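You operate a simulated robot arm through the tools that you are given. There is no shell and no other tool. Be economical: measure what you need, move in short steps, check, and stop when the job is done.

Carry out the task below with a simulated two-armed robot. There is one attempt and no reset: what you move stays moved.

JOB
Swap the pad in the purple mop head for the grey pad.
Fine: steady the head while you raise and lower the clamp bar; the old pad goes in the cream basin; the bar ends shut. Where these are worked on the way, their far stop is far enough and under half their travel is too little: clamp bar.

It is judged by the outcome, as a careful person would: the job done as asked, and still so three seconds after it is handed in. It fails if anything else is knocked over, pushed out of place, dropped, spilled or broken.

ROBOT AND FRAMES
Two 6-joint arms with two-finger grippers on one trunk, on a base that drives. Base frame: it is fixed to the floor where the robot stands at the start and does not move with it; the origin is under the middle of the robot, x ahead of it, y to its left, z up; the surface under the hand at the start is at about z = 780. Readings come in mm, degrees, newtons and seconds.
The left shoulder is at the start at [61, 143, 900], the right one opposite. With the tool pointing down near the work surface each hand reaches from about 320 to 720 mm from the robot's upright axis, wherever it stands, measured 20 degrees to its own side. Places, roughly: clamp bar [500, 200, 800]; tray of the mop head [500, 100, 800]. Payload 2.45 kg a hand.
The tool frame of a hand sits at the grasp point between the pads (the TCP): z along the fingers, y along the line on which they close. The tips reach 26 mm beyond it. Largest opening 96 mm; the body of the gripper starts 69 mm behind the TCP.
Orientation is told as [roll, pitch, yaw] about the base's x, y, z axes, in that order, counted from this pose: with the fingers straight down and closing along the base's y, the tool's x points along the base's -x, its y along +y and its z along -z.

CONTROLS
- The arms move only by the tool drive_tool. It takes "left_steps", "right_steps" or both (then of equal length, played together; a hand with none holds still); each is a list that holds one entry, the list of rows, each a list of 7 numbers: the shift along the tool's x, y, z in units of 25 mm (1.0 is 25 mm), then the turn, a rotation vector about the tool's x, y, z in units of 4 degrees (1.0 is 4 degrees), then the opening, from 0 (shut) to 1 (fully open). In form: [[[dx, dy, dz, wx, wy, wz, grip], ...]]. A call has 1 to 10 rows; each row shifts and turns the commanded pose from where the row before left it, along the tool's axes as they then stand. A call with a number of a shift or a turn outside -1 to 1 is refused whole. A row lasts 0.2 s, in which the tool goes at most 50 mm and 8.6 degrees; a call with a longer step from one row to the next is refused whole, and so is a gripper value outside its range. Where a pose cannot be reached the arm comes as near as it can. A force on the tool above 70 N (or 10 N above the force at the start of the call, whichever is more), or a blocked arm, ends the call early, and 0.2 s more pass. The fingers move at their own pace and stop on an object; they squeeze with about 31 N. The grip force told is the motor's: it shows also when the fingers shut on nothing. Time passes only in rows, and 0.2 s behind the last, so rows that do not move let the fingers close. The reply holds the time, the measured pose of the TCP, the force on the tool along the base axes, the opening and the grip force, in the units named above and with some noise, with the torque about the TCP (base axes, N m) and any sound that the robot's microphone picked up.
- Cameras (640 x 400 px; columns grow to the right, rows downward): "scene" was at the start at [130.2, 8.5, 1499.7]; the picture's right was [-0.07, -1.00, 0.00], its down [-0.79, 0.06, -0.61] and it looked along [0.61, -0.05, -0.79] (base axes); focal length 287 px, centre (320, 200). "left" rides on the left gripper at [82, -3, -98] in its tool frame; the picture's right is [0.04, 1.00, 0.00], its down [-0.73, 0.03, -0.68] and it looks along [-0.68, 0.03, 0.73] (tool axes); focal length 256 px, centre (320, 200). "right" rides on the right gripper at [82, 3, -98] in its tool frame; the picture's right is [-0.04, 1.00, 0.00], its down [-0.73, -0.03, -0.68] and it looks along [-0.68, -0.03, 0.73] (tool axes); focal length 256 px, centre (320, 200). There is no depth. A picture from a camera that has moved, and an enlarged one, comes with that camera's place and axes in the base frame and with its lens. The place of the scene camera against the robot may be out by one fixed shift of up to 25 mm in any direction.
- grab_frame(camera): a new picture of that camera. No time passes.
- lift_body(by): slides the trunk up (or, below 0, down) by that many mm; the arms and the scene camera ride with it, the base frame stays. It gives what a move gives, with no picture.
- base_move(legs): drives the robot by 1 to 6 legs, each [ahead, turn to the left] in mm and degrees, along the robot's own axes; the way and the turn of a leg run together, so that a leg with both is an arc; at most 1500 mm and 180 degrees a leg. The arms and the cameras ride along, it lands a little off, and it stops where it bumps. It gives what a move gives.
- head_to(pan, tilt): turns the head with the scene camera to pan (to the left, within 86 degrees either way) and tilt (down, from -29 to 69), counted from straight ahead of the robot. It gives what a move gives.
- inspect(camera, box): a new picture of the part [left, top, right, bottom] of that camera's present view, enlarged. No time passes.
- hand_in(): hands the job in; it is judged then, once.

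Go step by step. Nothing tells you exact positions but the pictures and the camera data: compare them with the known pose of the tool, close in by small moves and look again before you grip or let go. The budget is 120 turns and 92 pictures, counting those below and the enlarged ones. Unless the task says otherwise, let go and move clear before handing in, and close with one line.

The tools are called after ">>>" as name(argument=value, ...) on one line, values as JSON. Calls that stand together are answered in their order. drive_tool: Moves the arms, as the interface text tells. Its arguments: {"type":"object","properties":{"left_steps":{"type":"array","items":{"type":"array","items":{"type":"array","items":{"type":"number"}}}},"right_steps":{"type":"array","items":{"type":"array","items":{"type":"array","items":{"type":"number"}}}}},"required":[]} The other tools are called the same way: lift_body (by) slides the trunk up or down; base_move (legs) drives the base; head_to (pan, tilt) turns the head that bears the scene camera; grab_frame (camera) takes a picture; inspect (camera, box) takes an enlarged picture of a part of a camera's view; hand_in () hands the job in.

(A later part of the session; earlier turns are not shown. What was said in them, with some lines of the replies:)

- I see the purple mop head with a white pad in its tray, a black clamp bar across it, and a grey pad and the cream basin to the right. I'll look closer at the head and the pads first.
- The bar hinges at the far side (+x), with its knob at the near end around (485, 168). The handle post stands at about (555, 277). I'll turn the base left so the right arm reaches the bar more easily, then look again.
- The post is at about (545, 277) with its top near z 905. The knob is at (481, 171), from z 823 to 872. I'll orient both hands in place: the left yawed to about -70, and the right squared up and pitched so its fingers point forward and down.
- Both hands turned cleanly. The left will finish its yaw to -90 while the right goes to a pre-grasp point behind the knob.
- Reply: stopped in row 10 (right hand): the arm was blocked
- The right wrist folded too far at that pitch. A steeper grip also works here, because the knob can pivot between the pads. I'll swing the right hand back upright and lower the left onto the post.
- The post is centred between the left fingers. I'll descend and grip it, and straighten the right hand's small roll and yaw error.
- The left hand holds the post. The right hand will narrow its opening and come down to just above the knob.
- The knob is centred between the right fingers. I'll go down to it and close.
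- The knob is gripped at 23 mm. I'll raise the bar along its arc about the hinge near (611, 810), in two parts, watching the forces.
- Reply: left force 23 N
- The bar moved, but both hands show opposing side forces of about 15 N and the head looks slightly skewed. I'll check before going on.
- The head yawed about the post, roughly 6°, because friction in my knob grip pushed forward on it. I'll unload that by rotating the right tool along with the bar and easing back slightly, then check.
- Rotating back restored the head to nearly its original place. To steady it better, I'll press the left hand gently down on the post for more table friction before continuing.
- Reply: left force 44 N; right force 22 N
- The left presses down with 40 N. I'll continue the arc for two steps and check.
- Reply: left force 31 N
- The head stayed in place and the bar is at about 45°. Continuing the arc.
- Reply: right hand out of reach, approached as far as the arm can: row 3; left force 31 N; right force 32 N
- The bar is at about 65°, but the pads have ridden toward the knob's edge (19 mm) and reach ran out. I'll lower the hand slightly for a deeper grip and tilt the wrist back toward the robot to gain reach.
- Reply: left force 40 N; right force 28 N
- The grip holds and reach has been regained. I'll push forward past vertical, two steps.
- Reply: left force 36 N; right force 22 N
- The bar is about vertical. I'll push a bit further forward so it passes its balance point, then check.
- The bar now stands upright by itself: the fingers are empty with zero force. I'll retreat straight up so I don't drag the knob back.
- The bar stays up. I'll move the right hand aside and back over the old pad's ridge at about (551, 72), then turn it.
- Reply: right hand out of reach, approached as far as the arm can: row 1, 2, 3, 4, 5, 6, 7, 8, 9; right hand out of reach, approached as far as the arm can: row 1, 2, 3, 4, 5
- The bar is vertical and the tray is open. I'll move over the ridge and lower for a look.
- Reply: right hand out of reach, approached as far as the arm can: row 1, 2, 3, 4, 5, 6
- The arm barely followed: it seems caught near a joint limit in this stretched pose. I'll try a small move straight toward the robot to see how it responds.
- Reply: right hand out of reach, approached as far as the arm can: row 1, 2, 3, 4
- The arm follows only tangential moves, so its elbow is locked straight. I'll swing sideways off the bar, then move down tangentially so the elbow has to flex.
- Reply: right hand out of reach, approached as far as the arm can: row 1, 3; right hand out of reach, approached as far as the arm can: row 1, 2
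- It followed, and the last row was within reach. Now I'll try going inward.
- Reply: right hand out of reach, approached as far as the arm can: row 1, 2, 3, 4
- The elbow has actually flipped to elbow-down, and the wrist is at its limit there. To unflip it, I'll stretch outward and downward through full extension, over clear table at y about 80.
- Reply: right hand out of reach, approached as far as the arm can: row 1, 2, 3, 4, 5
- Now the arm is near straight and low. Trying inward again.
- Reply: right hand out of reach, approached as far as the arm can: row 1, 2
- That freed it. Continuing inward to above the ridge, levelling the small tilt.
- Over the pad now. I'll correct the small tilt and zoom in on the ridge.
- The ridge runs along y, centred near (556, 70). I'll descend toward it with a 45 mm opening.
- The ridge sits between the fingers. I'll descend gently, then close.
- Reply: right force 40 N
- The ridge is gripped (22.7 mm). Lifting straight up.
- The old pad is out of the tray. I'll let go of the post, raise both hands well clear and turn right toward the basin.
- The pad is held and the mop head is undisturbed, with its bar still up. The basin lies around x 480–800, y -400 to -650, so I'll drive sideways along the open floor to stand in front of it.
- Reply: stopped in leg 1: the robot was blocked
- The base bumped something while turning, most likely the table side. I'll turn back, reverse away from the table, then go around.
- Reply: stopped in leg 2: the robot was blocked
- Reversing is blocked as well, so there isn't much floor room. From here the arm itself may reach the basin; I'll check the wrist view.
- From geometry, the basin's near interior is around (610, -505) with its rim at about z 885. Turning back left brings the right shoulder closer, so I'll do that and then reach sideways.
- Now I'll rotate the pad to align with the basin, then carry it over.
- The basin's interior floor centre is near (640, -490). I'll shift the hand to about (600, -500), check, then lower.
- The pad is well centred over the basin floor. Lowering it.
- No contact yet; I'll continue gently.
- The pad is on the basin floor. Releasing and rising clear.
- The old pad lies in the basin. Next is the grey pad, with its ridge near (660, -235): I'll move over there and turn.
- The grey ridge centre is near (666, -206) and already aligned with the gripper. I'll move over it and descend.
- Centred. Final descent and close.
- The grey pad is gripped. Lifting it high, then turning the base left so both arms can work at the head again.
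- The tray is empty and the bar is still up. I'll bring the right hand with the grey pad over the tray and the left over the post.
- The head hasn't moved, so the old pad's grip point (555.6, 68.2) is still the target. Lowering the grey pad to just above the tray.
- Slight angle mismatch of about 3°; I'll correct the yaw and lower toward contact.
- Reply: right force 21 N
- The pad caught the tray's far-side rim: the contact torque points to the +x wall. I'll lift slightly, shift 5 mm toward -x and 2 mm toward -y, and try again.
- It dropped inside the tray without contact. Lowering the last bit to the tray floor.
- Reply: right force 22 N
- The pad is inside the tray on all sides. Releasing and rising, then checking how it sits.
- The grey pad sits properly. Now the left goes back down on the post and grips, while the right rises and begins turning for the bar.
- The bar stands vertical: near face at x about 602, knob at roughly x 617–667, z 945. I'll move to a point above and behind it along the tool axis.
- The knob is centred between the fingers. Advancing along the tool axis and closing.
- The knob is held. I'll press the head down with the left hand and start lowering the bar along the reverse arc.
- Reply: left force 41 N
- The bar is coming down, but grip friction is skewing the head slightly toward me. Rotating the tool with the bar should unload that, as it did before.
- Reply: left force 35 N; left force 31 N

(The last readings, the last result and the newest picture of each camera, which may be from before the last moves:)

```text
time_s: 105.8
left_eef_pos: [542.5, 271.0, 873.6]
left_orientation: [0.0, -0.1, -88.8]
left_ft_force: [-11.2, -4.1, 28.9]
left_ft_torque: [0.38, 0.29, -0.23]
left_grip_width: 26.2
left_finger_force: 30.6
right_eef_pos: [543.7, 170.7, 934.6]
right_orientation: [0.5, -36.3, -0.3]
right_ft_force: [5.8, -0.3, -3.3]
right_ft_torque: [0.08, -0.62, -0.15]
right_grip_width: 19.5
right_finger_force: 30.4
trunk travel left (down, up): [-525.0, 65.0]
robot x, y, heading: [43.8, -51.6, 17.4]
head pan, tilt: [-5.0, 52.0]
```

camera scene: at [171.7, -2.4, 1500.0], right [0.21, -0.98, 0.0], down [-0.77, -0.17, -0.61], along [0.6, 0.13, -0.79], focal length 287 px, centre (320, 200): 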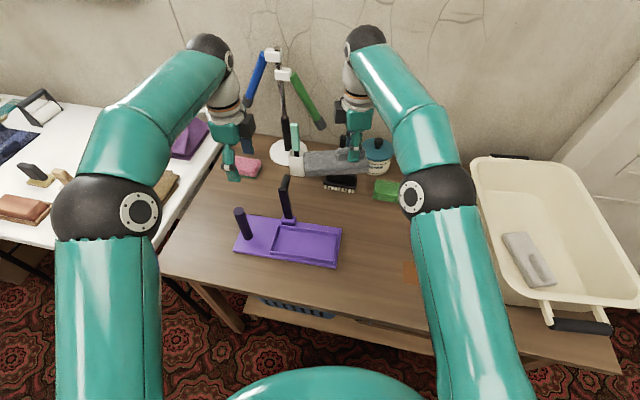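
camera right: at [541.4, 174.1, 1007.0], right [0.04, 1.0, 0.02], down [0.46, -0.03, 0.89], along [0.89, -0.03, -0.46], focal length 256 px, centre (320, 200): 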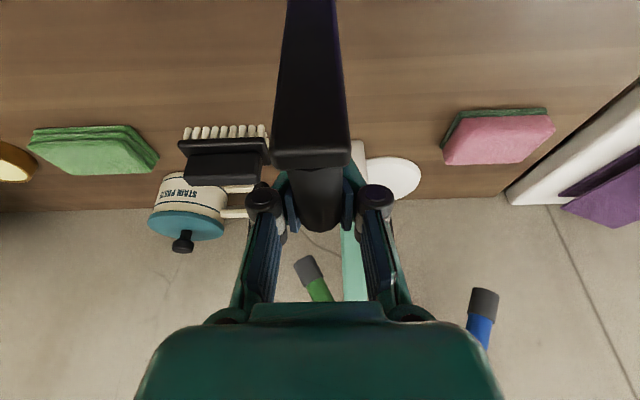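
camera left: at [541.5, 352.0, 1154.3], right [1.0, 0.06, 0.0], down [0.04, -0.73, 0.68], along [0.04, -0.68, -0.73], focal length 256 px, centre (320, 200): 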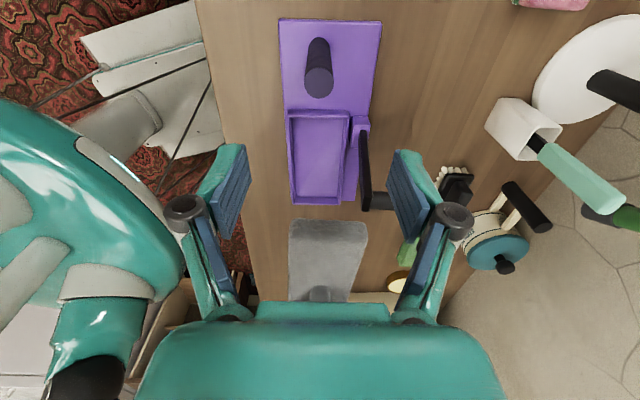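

>>> drive_tool(right_steps=[[[0.71, 0, -0.03, 0, 0, 0, 0], [0.71, 0, 0.075, 0, 0, 0, 0], [0.69, 0, 0.17, 0, 0, 0, 0]]])

>>> inspect(camera="scene", box=[200, 170, 400, 295])

```text
time_s: 106.6
left_eef_pos: [544.5, 266.6, 871.9]
left_orientation: [-0.2, -0.7, -88.7]
left_ft_force: [-13.1, -41.3, 10.8]
left_ft_torque: [-0.63, 0.45, 0.11]
left_grip_width: 26.8
left_finger_force: 30.7
right_eef_pos: [525.6, 162.0, 908.9]
right_orientation: [2.7, -36.2, -4.0]
right_ft_force: [10.9, 44.7, 0.7]
right_ft_torque: [-0.66, -0.3, -0.99]
right_grip_width: 16.4
right_finger_force: 31.3
trunk travel left (down, up): [-525.0, 65.0]
robot x, y, heading: [47.6, -54.3, 17.4]
head pan, tilt: [-5.0, 52.0]
```

```text
3.20 times, centred on (300, 232) of scene
camera zoom: at [169.9, -2.8, 1500.8], right [0.21, -0.98, 0.0], down [-0.77, -0.17, -0.62], along [0.6, 0.13, -0.79], focal length 918 px, centre (384, 96)
```

zoom: 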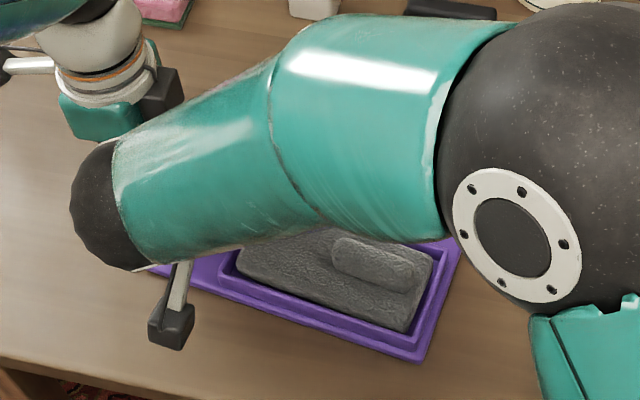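

The right wrist is folding near its limit again. I'll ease the tool's tilt back upright while holding position, and renew the left's downward press.

>>> drive_tool(left_steps=[[[0, 0, 0.1, 0, 0, 0, 0], [0, 0, 0, 0, 0, 0, 0], [0, 0, 0, 0, 0, 0, 0], [0, 0, 0, 0, 0, 0, 0], [0, 0, 0, 0, 0, 0, 0]]], right_steps=[[[0, 0, 0, 0, 1, 0, 0], [0, 0, 0, 0, 1, 0, 0], [0, 0, 0, 0, 1, 0, 0], [0, 0, 0, 0, 1, 0, 0], [0, 0, 0, 0, 1, 0, 0]]])

>>> grab_frame(camera="right")

```text
time_s: 107.8
left_eef_pos: [544.8, 271.3, 871.2]
left_orientation: [0.1, -0.2, -88.6]
left_ft_force: [-14.0, -23.5, 12.7]
left_ft_torque: [-0.41, 0.37, 0.03]
left_grip_width: 26.6
left_finger_force: 31.0
right_eef_pos: [506.5, 173.7, 896.0]
right_orientation: [0.5, -16.1, 0.2]
right_ft_force: [10.9, 22.2, -2.4]
right_ft_torque: [-0.63, -0.01, -0.43]
right_grip_width: 10.0
right_finger_force: 30.9
trunk travel left (down, up): [-525.0, 65.0]
robot x, y, heading: [45.9, -54.2, 17.5]
head pan, tilt: [-5.0, 52.0]
```

```text
9 pictures are left
camera right: at [400.8, 176.0, 968.8], right [0.03, 1.0, 0.02], down [0.52, -0.03, 0.86], along [0.86, -0.02, -0.52], focal length 256 px, centre (320, 200)
```

right: 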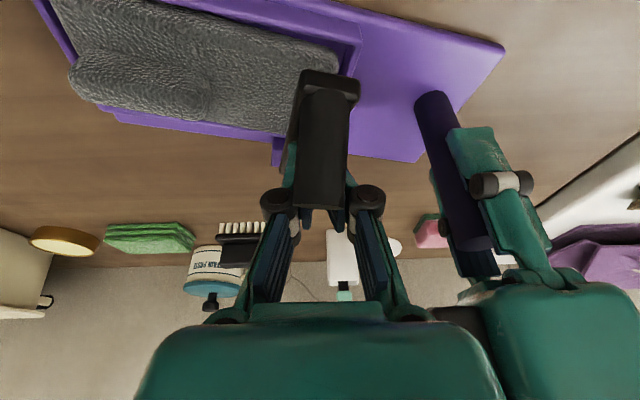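

The knob is slipping out of the pads and the head has skewed by 15° or so. The bar is low now, so I'll open the right fingers, rise off it, and then square up the head with the left hand.

>>> drive_tool(right_steps=[[[0, 0, 0, 0, 0, 0, 0.5], [0, 0, 0, 0, 0, 0, 0.5], [0, 0, 0, 0, 0, 0, 0.5], [-0.1, 0, -0.6, 0, 0, 0, 0.5], [-0.2, 0, -0.8, 0, 0, 0, 0.5], [-0.2, 0, -0.8, 0, 0, 0, 0.5], [-0.2, 0, -0.8, 0, 0, 0, 0.5]]])

>>> grab_frame(camera="right")

```text
time_s: 109.4
left_eef_pos: [544.4, 271.7, 869.4]
left_orientation: [0.1, -0.1, -88.7]
left_ft_force: [-0.4, 0.8, 3.2]
left_ft_torque: [0.1, -0.16, 0.08]
left_grip_width: 26.5
left_finger_force: 31.3
right_eef_pos: [504.8, 170.4, 974.1]
right_orientation: [0.3, -16.1, -0.1]
right_ft_force: [-0.2, -1.1, -0.6]
right_ft_torque: [0.01, 0.0, -0.02]
right_grip_width: 47.9
right_finger_force: 0.1
trunk travel left (down, up): [-525.0, 65.0]
robot x, y, heading: [43.6, -48.4, 17.4]
head pan, tilt: [-5.0, 52.0]
```

```text
8 pictures are left
camera right: at [398.9, 174.6, 1045.6], right [0.04, 1.0, 0.02], down [0.52, -0.03, 0.85], along [0.85, -0.02, -0.52], focal length 256 px, centre (320, 200)
```

right: 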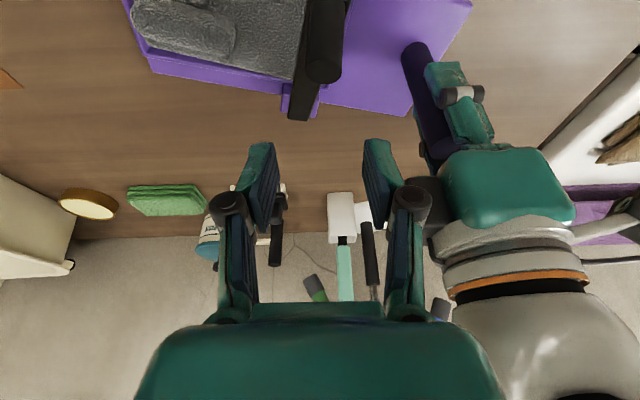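

The bar holds partway, at roughly 30°, by its own friction. The head is skewed about 13° clockwise, so I'll rotate it back with the left grip on the post and look.

>>> drive_tool(left_steps=[[[0, 0, -0.06, 0, 0, -0.7, 0], [0, 0, 0, 0, 0, -0.7, 0], [0, 0, 0, 0, 0, -0.7, 0], [0, 0, 0, 0, 0, -0.7, 0], [0, 0, 0, 0, 0, -0.5, 0]]])

>>> grab_frame(camera="right")

```text
time_s: 110.6
left_eef_pos: [545.9, 272.3, 871.8]
left_orientation: [0.1, -0.1, -75.4]
left_ft_force: [0.3, -0.3, -2.7]
left_ft_torque: [0.4, 0.02, -0.02]
left_grip_width: 26.6
left_finger_force: 31.0
right_eef_pos: [504.0, 171.5, 973.0]
right_orientation: [0.2, -16.0, -0.1]
right_ft_force: [-0.2, -0.1, -0.5]
right_ft_torque: [0.01, 0.01, 0.0]
right_grip_width: 48.0
right_finger_force: 0.1
trunk travel left (down, up): [-525.0, 65.0]
robot x, y, heading: [41.9, -50.1, 17.5]
head pan, tilt: [-5.0, 52.0]
```

```text
7 pictures are left
camera right: at [399.4, 174.8, 1045.0], right [0.04, 1.0, 0.01], down [0.52, -0.03, 0.85], along [0.85, -0.03, -0.52], focal length 256 px, centre (320, 200)
```

right: 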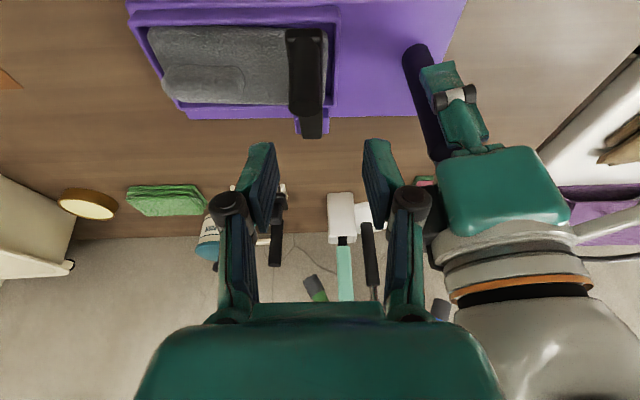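

The head is squared up again and the bar is down to about 20°. I'll close the right fingers and press the knob's top down along its arc.

>>> drive_tool(right_steps=[[[0, -0.18, 0, 0, 0, 0, 0], [0, -0.18, 0, 0, 0, 0, 0], [0, 0, 0, 0, 0, 0, 0], [0.25, 0, 0.5, 0, 0, 0, 0], [0.25, 0, 0.5, 0, 0, 0, 0]]])

>>> grab_frame(camera="right")

```text
time_s: 111.8
left_eef_pos: [544.8, 271.6, 871.6]
left_orientation: [0.1, -0.1, -75.6]
left_ft_force: [-0.1, 0.4, -2.0]
left_ft_torque: [-0.01, 0.08, 0.11]
left_grip_width: 26.7
left_finger_force: 31.2
right_eef_pos: [500.1, 162.3, 945.4]
right_orientation: [0.2, -15.9, 0.0]
right_ft_force: [-0.2, 0.3, 0.6]
right_ft_torque: [-0.02, -0.01, 0.01]
right_grip_width: 0.0
right_finger_force: 28.6
trunk travel left (down, up): [-525.0, 65.0]
robot x, y, heading: [45.5, -53.1, 17.3]
head pan, tilt: [-5.0, 52.0]
```

```text
6 pictures are left
camera right: at [395.2, 165.3, 1017.4], right [0.04, 1.0, 0.01], down [0.52, -0.03, 0.85], along [0.85, -0.03, -0.52], focal length 256 px, centre (320, 200)
```

right: 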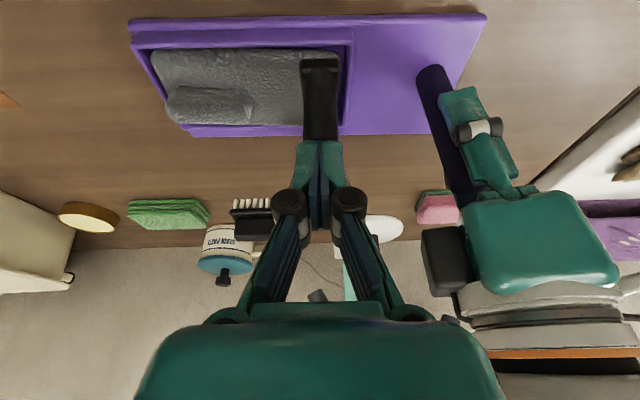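

The fingertips are right above the knob top and the head is aligned. Pressing down along the arc.

>>> drive_tool(right_steps=[[[0.39, 0.05, 0.41, 0, 0, 0, 0], [0.39, 0.05, 0.41, 0, 0, 0, 0], [0.37, 0.05, 0.41, 0, 0, 0, 0], [0.3, 0, 0.4, 0, 0, 0, 0]]])

>>> grab_frame(camera="right")

```text
time_s: 112.8
left_eef_pos: [545.7, 272.1, 871.8]
left_orientation: [0.1, 0.0, -75.7]
left_ft_force: [1.8, 3.2, -8.7]
left_ft_torque: [-0.34, -0.61, -0.05]
left_grip_width: 26.4
left_finger_force: 30.8
right_eef_pos: [475.4, 165.1, 899.0]
right_orientation: [0.3, -16.2, -0.2]
right_ft_force: [-1.2, -3.8, 14.3]
right_ft_torque: [-0.13, 0.06, -0.01]
right_grip_width: 5.8
right_finger_force: 29.0
trunk travel left (down, up): [-525.0, 65.0]
robot x, y, heading: [46.8, -51.9, 17.1]
head pan, tilt: [-5.0, 52.0]
```

```text
5 pictures are left
camera right: at [369.7, 169.1, 969.5], right [0.04, 1.0, 0.02], down [0.52, -0.03, 0.86], along [0.86, -0.02, -0.52], focal length 256 px, centre (320, 200)
```

right: 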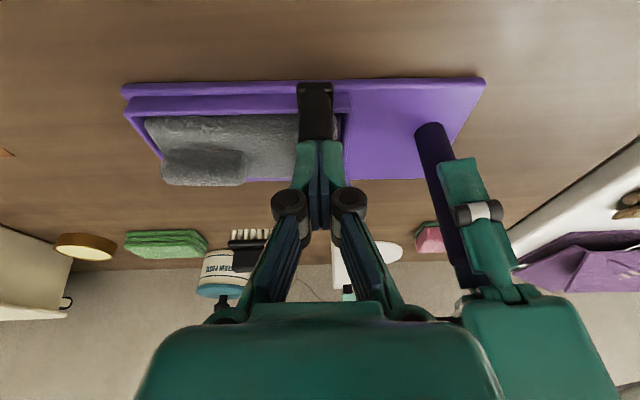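

The tip is at about knob-top height for a shut bar (872), with 14 N. One small further press will show whether it's on its stop.

>>> drive_tool(right_steps=[[[0.04, 0, 0.15, 0, 0, 0, 0], [0, 0, 0.05, 0, 0, 0, 0]]])

```text
time_s: 113.4
left_eef_pos: [544.4, 272.1, 871.1]
left_orientation: [0.4, -0.3, -75.6]
left_ft_force: [14.0, 4.9, -23.2]
left_ft_torque: [-0.15, -1.3, -0.03]
left_grip_width: 26.5
left_finger_force: 31.2
right_eef_pos: [473.2, 166.9, 893.8]
right_orientation: [0.4, -16.2, -0.1]
right_ft_force: [-23.7, -4.8, 42.5]
right_ft_torque: [-0.2, 0.85, 0.01]
right_grip_width: 6.0
right_finger_force: 28.5
trunk travel left (down, up): [-525.0, 65.0]
robot x, y, heading: [43.2, -51.0, 17.2]
head pan, tilt: [-5.0, 52.0]
```

The force jumped to 42 N, so the bar is on its stop. Raising the right hand clear to look.

>>> drive_tool(right_steps=[[[-0.2, 0, -0.7, 0, 0, 0, 0], [-0.22, 0, -0.77, 0, 0, 0, 0], [-0.22, 0, -0.77, 0, 0, 0, 0], [-0.22, -0.9, -0.3, 0, 0, 0, 0], [0, -0.9, 0, 0, 0, 0, 0], [0, -0.9, 0, 0, 0, 0, 0], [0, -0.9, -0.2, 0, 0, 0, 0], [0, -0.9, -0.3, 0, 0, 0, 0], [0, -0.9, -0.3, 0, 0, 0, 0]]])

>>> inspect(camera="scene", box=[200, 170, 400, 295])

```text
time_s: 115.4
left_eef_pos: [544.9, 272.7, 870.9]
left_orientation: [0.0, 0.0, -75.5]
left_ft_force: [0.9, -1.1, 2.2]
left_ft_torque: [0.3, 0.26, 0.14]
left_grip_width: 26.0
left_finger_force: 31.0
right_eef_pos: [473.3, 30.6, 979.1]
right_orientation: [0.3, -16.0, 0.0]
right_ft_force: [-0.2, 1.1, 0.0]
right_ft_torque: [0.01, -0.03, 0.0]
right_grip_width: 0.0
right_finger_force: 27.6
trunk travel left (down, up): [-525.0, 65.0]
robot x, y, heading: [44.0, -51.9, 17.4]
head pan, tilt: [-5.0, 52.0]
```

```text
3.20 times, centred on (300, 232) of scene
camera zoom: at [171.2, -3.6, 1500.1], right [0.21, -0.98, 0.0], down [-0.77, -0.17, -0.62], along [0.6, 0.13, -0.79], focal length 918 px, centre (384, 96)
```

zoom: 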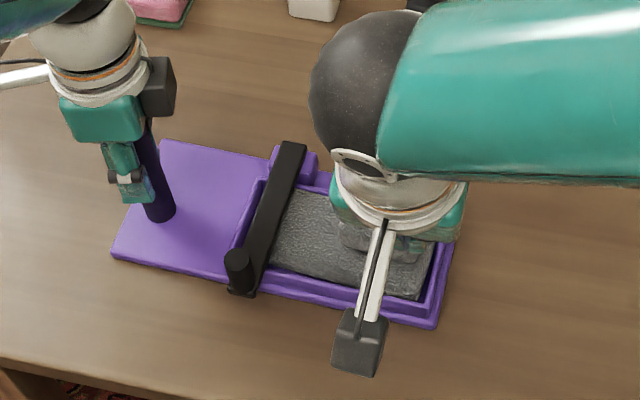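

The bar is shut over the grey pad. The head is about 3° off its earlier line, so I'll nudge it back with the left grip, then release and raise the left hand.

>>> drive_tool(left_steps=[[[0, 0, 0, 0, 0, -0.4, 0], [0, 0, 0, 0, 0, -0.4, 0], [0, 0, 0, 0, 0, 0, 0], [0, 0, 0, 0, 0, 0, 0.8], [0, 0, 0, 0, 0, 0, 0.8], [0, 0, 0, 0, 0, 0, 0.8], [0, 0, -0.8, 0, 0, 0, 0.8], [0, 0, -0.9, 0, 0, 0, 0.8], [0, 0, -0.9, 0, 0, 0, 0.8], [0, 0, -0.9, 0, 0, 0, 0.8]]])

>>> drive_tool(left_steps=[[[0, 0, -0.9, 0, 0, 0, 0.8], [0, 0, -0.9, 0, 0, 0, 0.8], [0, 0, -0.9, 0, 0, 0, 0.8]]], right_steps=[[[0, -0.9, -0.9, 0, 0, 0, 0], [0, -0.9, -0.9, 0, 0, 0, 0], [0, -0.9, -0.9, 0, 0, 0, 0]]])

>>> grab_frame(camera="scene")

>>> grab_frame(camera="left")

```text
time_s: 117.6
left_eef_pos: [544.2, 270.9, 961.3]
left_orientation: [0.1, -0.1, -72.5]
left_ft_force: [0.4, -0.9, 0.8]
left_ft_torque: [-0.02, 0.04, 0.03]
left_grip_width: 76.9
left_finger_force: 0.1
right_eef_pos: [473.1, 31.6, 980.3]
right_orientation: [0.2, -16.0, 0.0]
right_ft_force: [-0.2, 0.8, 0.0]
right_ft_torque: [0.0, -0.04, -0.01]
right_grip_width: 0.0
right_finger_force: 28.8
trunk travel left (down, up): [-525.0, 65.0]
robot x, y, heading: [46.6, -52.3, 17.2]
head pan, tilt: [-5.0, 52.0]
```

```text
time_s: 118.4
left_eef_pos: [545.7, 271.1, 1028.0]
left_orientation: [0.2, -0.1, -72.4]
left_ft_force: [-0.1, 0.1, -0.8]
left_ft_torque: [0.02, -0.05, -0.01]
left_grip_width: 76.9
left_finger_force: 0.1
right_eef_pos: [454.2, -38.8, 1041.3]
right_orientation: [0.3, -16.0, -0.1]
right_ft_force: [0.2, -0.1, -0.5]
right_ft_torque: [0.02, -0.02, -0.01]
right_grip_width: 0.1
right_finger_force: 28.7
trunk travel left (down, up): [-525.0, 65.0]
robot x, y, heading: [44.0, -50.7, 17.6]
head pan, tilt: [-5.0, 52.0]
```

```text
3 pictures are left
camera scene: at [170.0, -4.4, 1500.2], right [0.21, -0.98, 0.0], down [-0.77, -0.17, -0.62], along [0.6, 0.13, -0.79], focal length 287 px, centre (320, 200)
```

scene: 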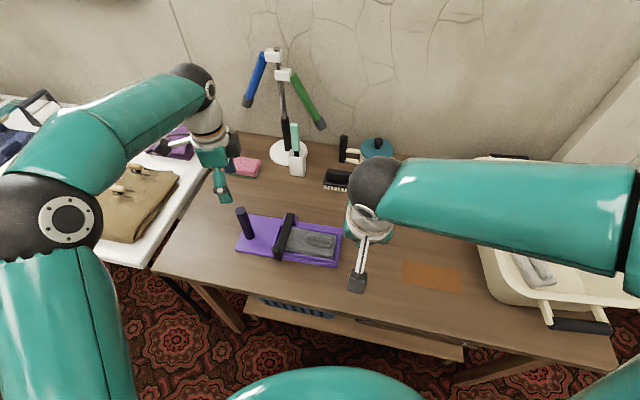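

```text
2 pictures are left
camera left: at [518.5, 348.8, 1126.9], right [0.94, 0.34, 0.0], down [0.25, -0.69, 0.68], along [0.23, -0.64, -0.73], focal length 256 px, centre (320, 200)
```

left: 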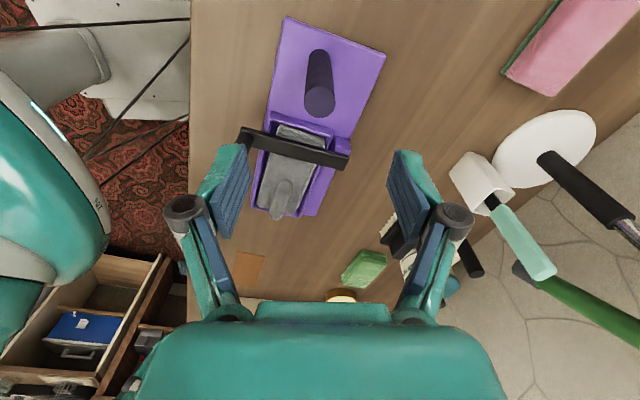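

Everything looks in place. One last close look to confirm the bar is fully shut.

>>> inspect(camera="scene", box=[220, 195, 360, 283])

```text
4.55 times, centred on (290, 239) of scene
camera zoom: at [170.0, -4.4, 1500.2], right [0.21, -0.98, 0.0], down [-0.77, -0.17, -0.62], along [0.6, 0.13, -0.79], focal length 1304 px, centre (456, 23)
```

zoom: 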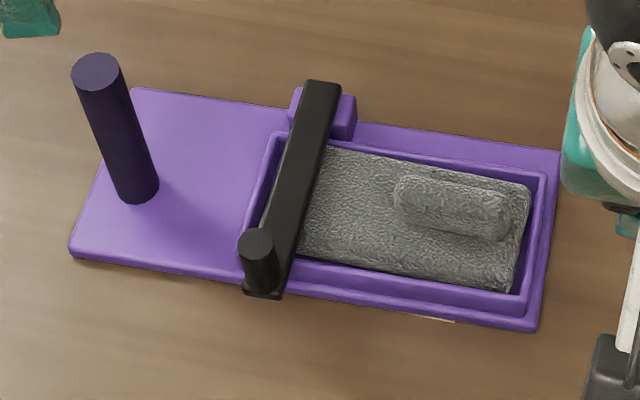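

The bar lies flat across the grey pad, the head is back on its mark with only a sliver of the mark showing, and the old pad is in the basin. Both hands are clear, so I'm handing in.

>>> hand_in()

```text
The job is handed in.
```

The grey pad is in the purple mop head with the clamp bar shut over it, and the old pad is in the cream basin. The head slid and turned on the table while I worked the bar, despite my hold on its post, and I turned it back to within a few millimetres of where it started.
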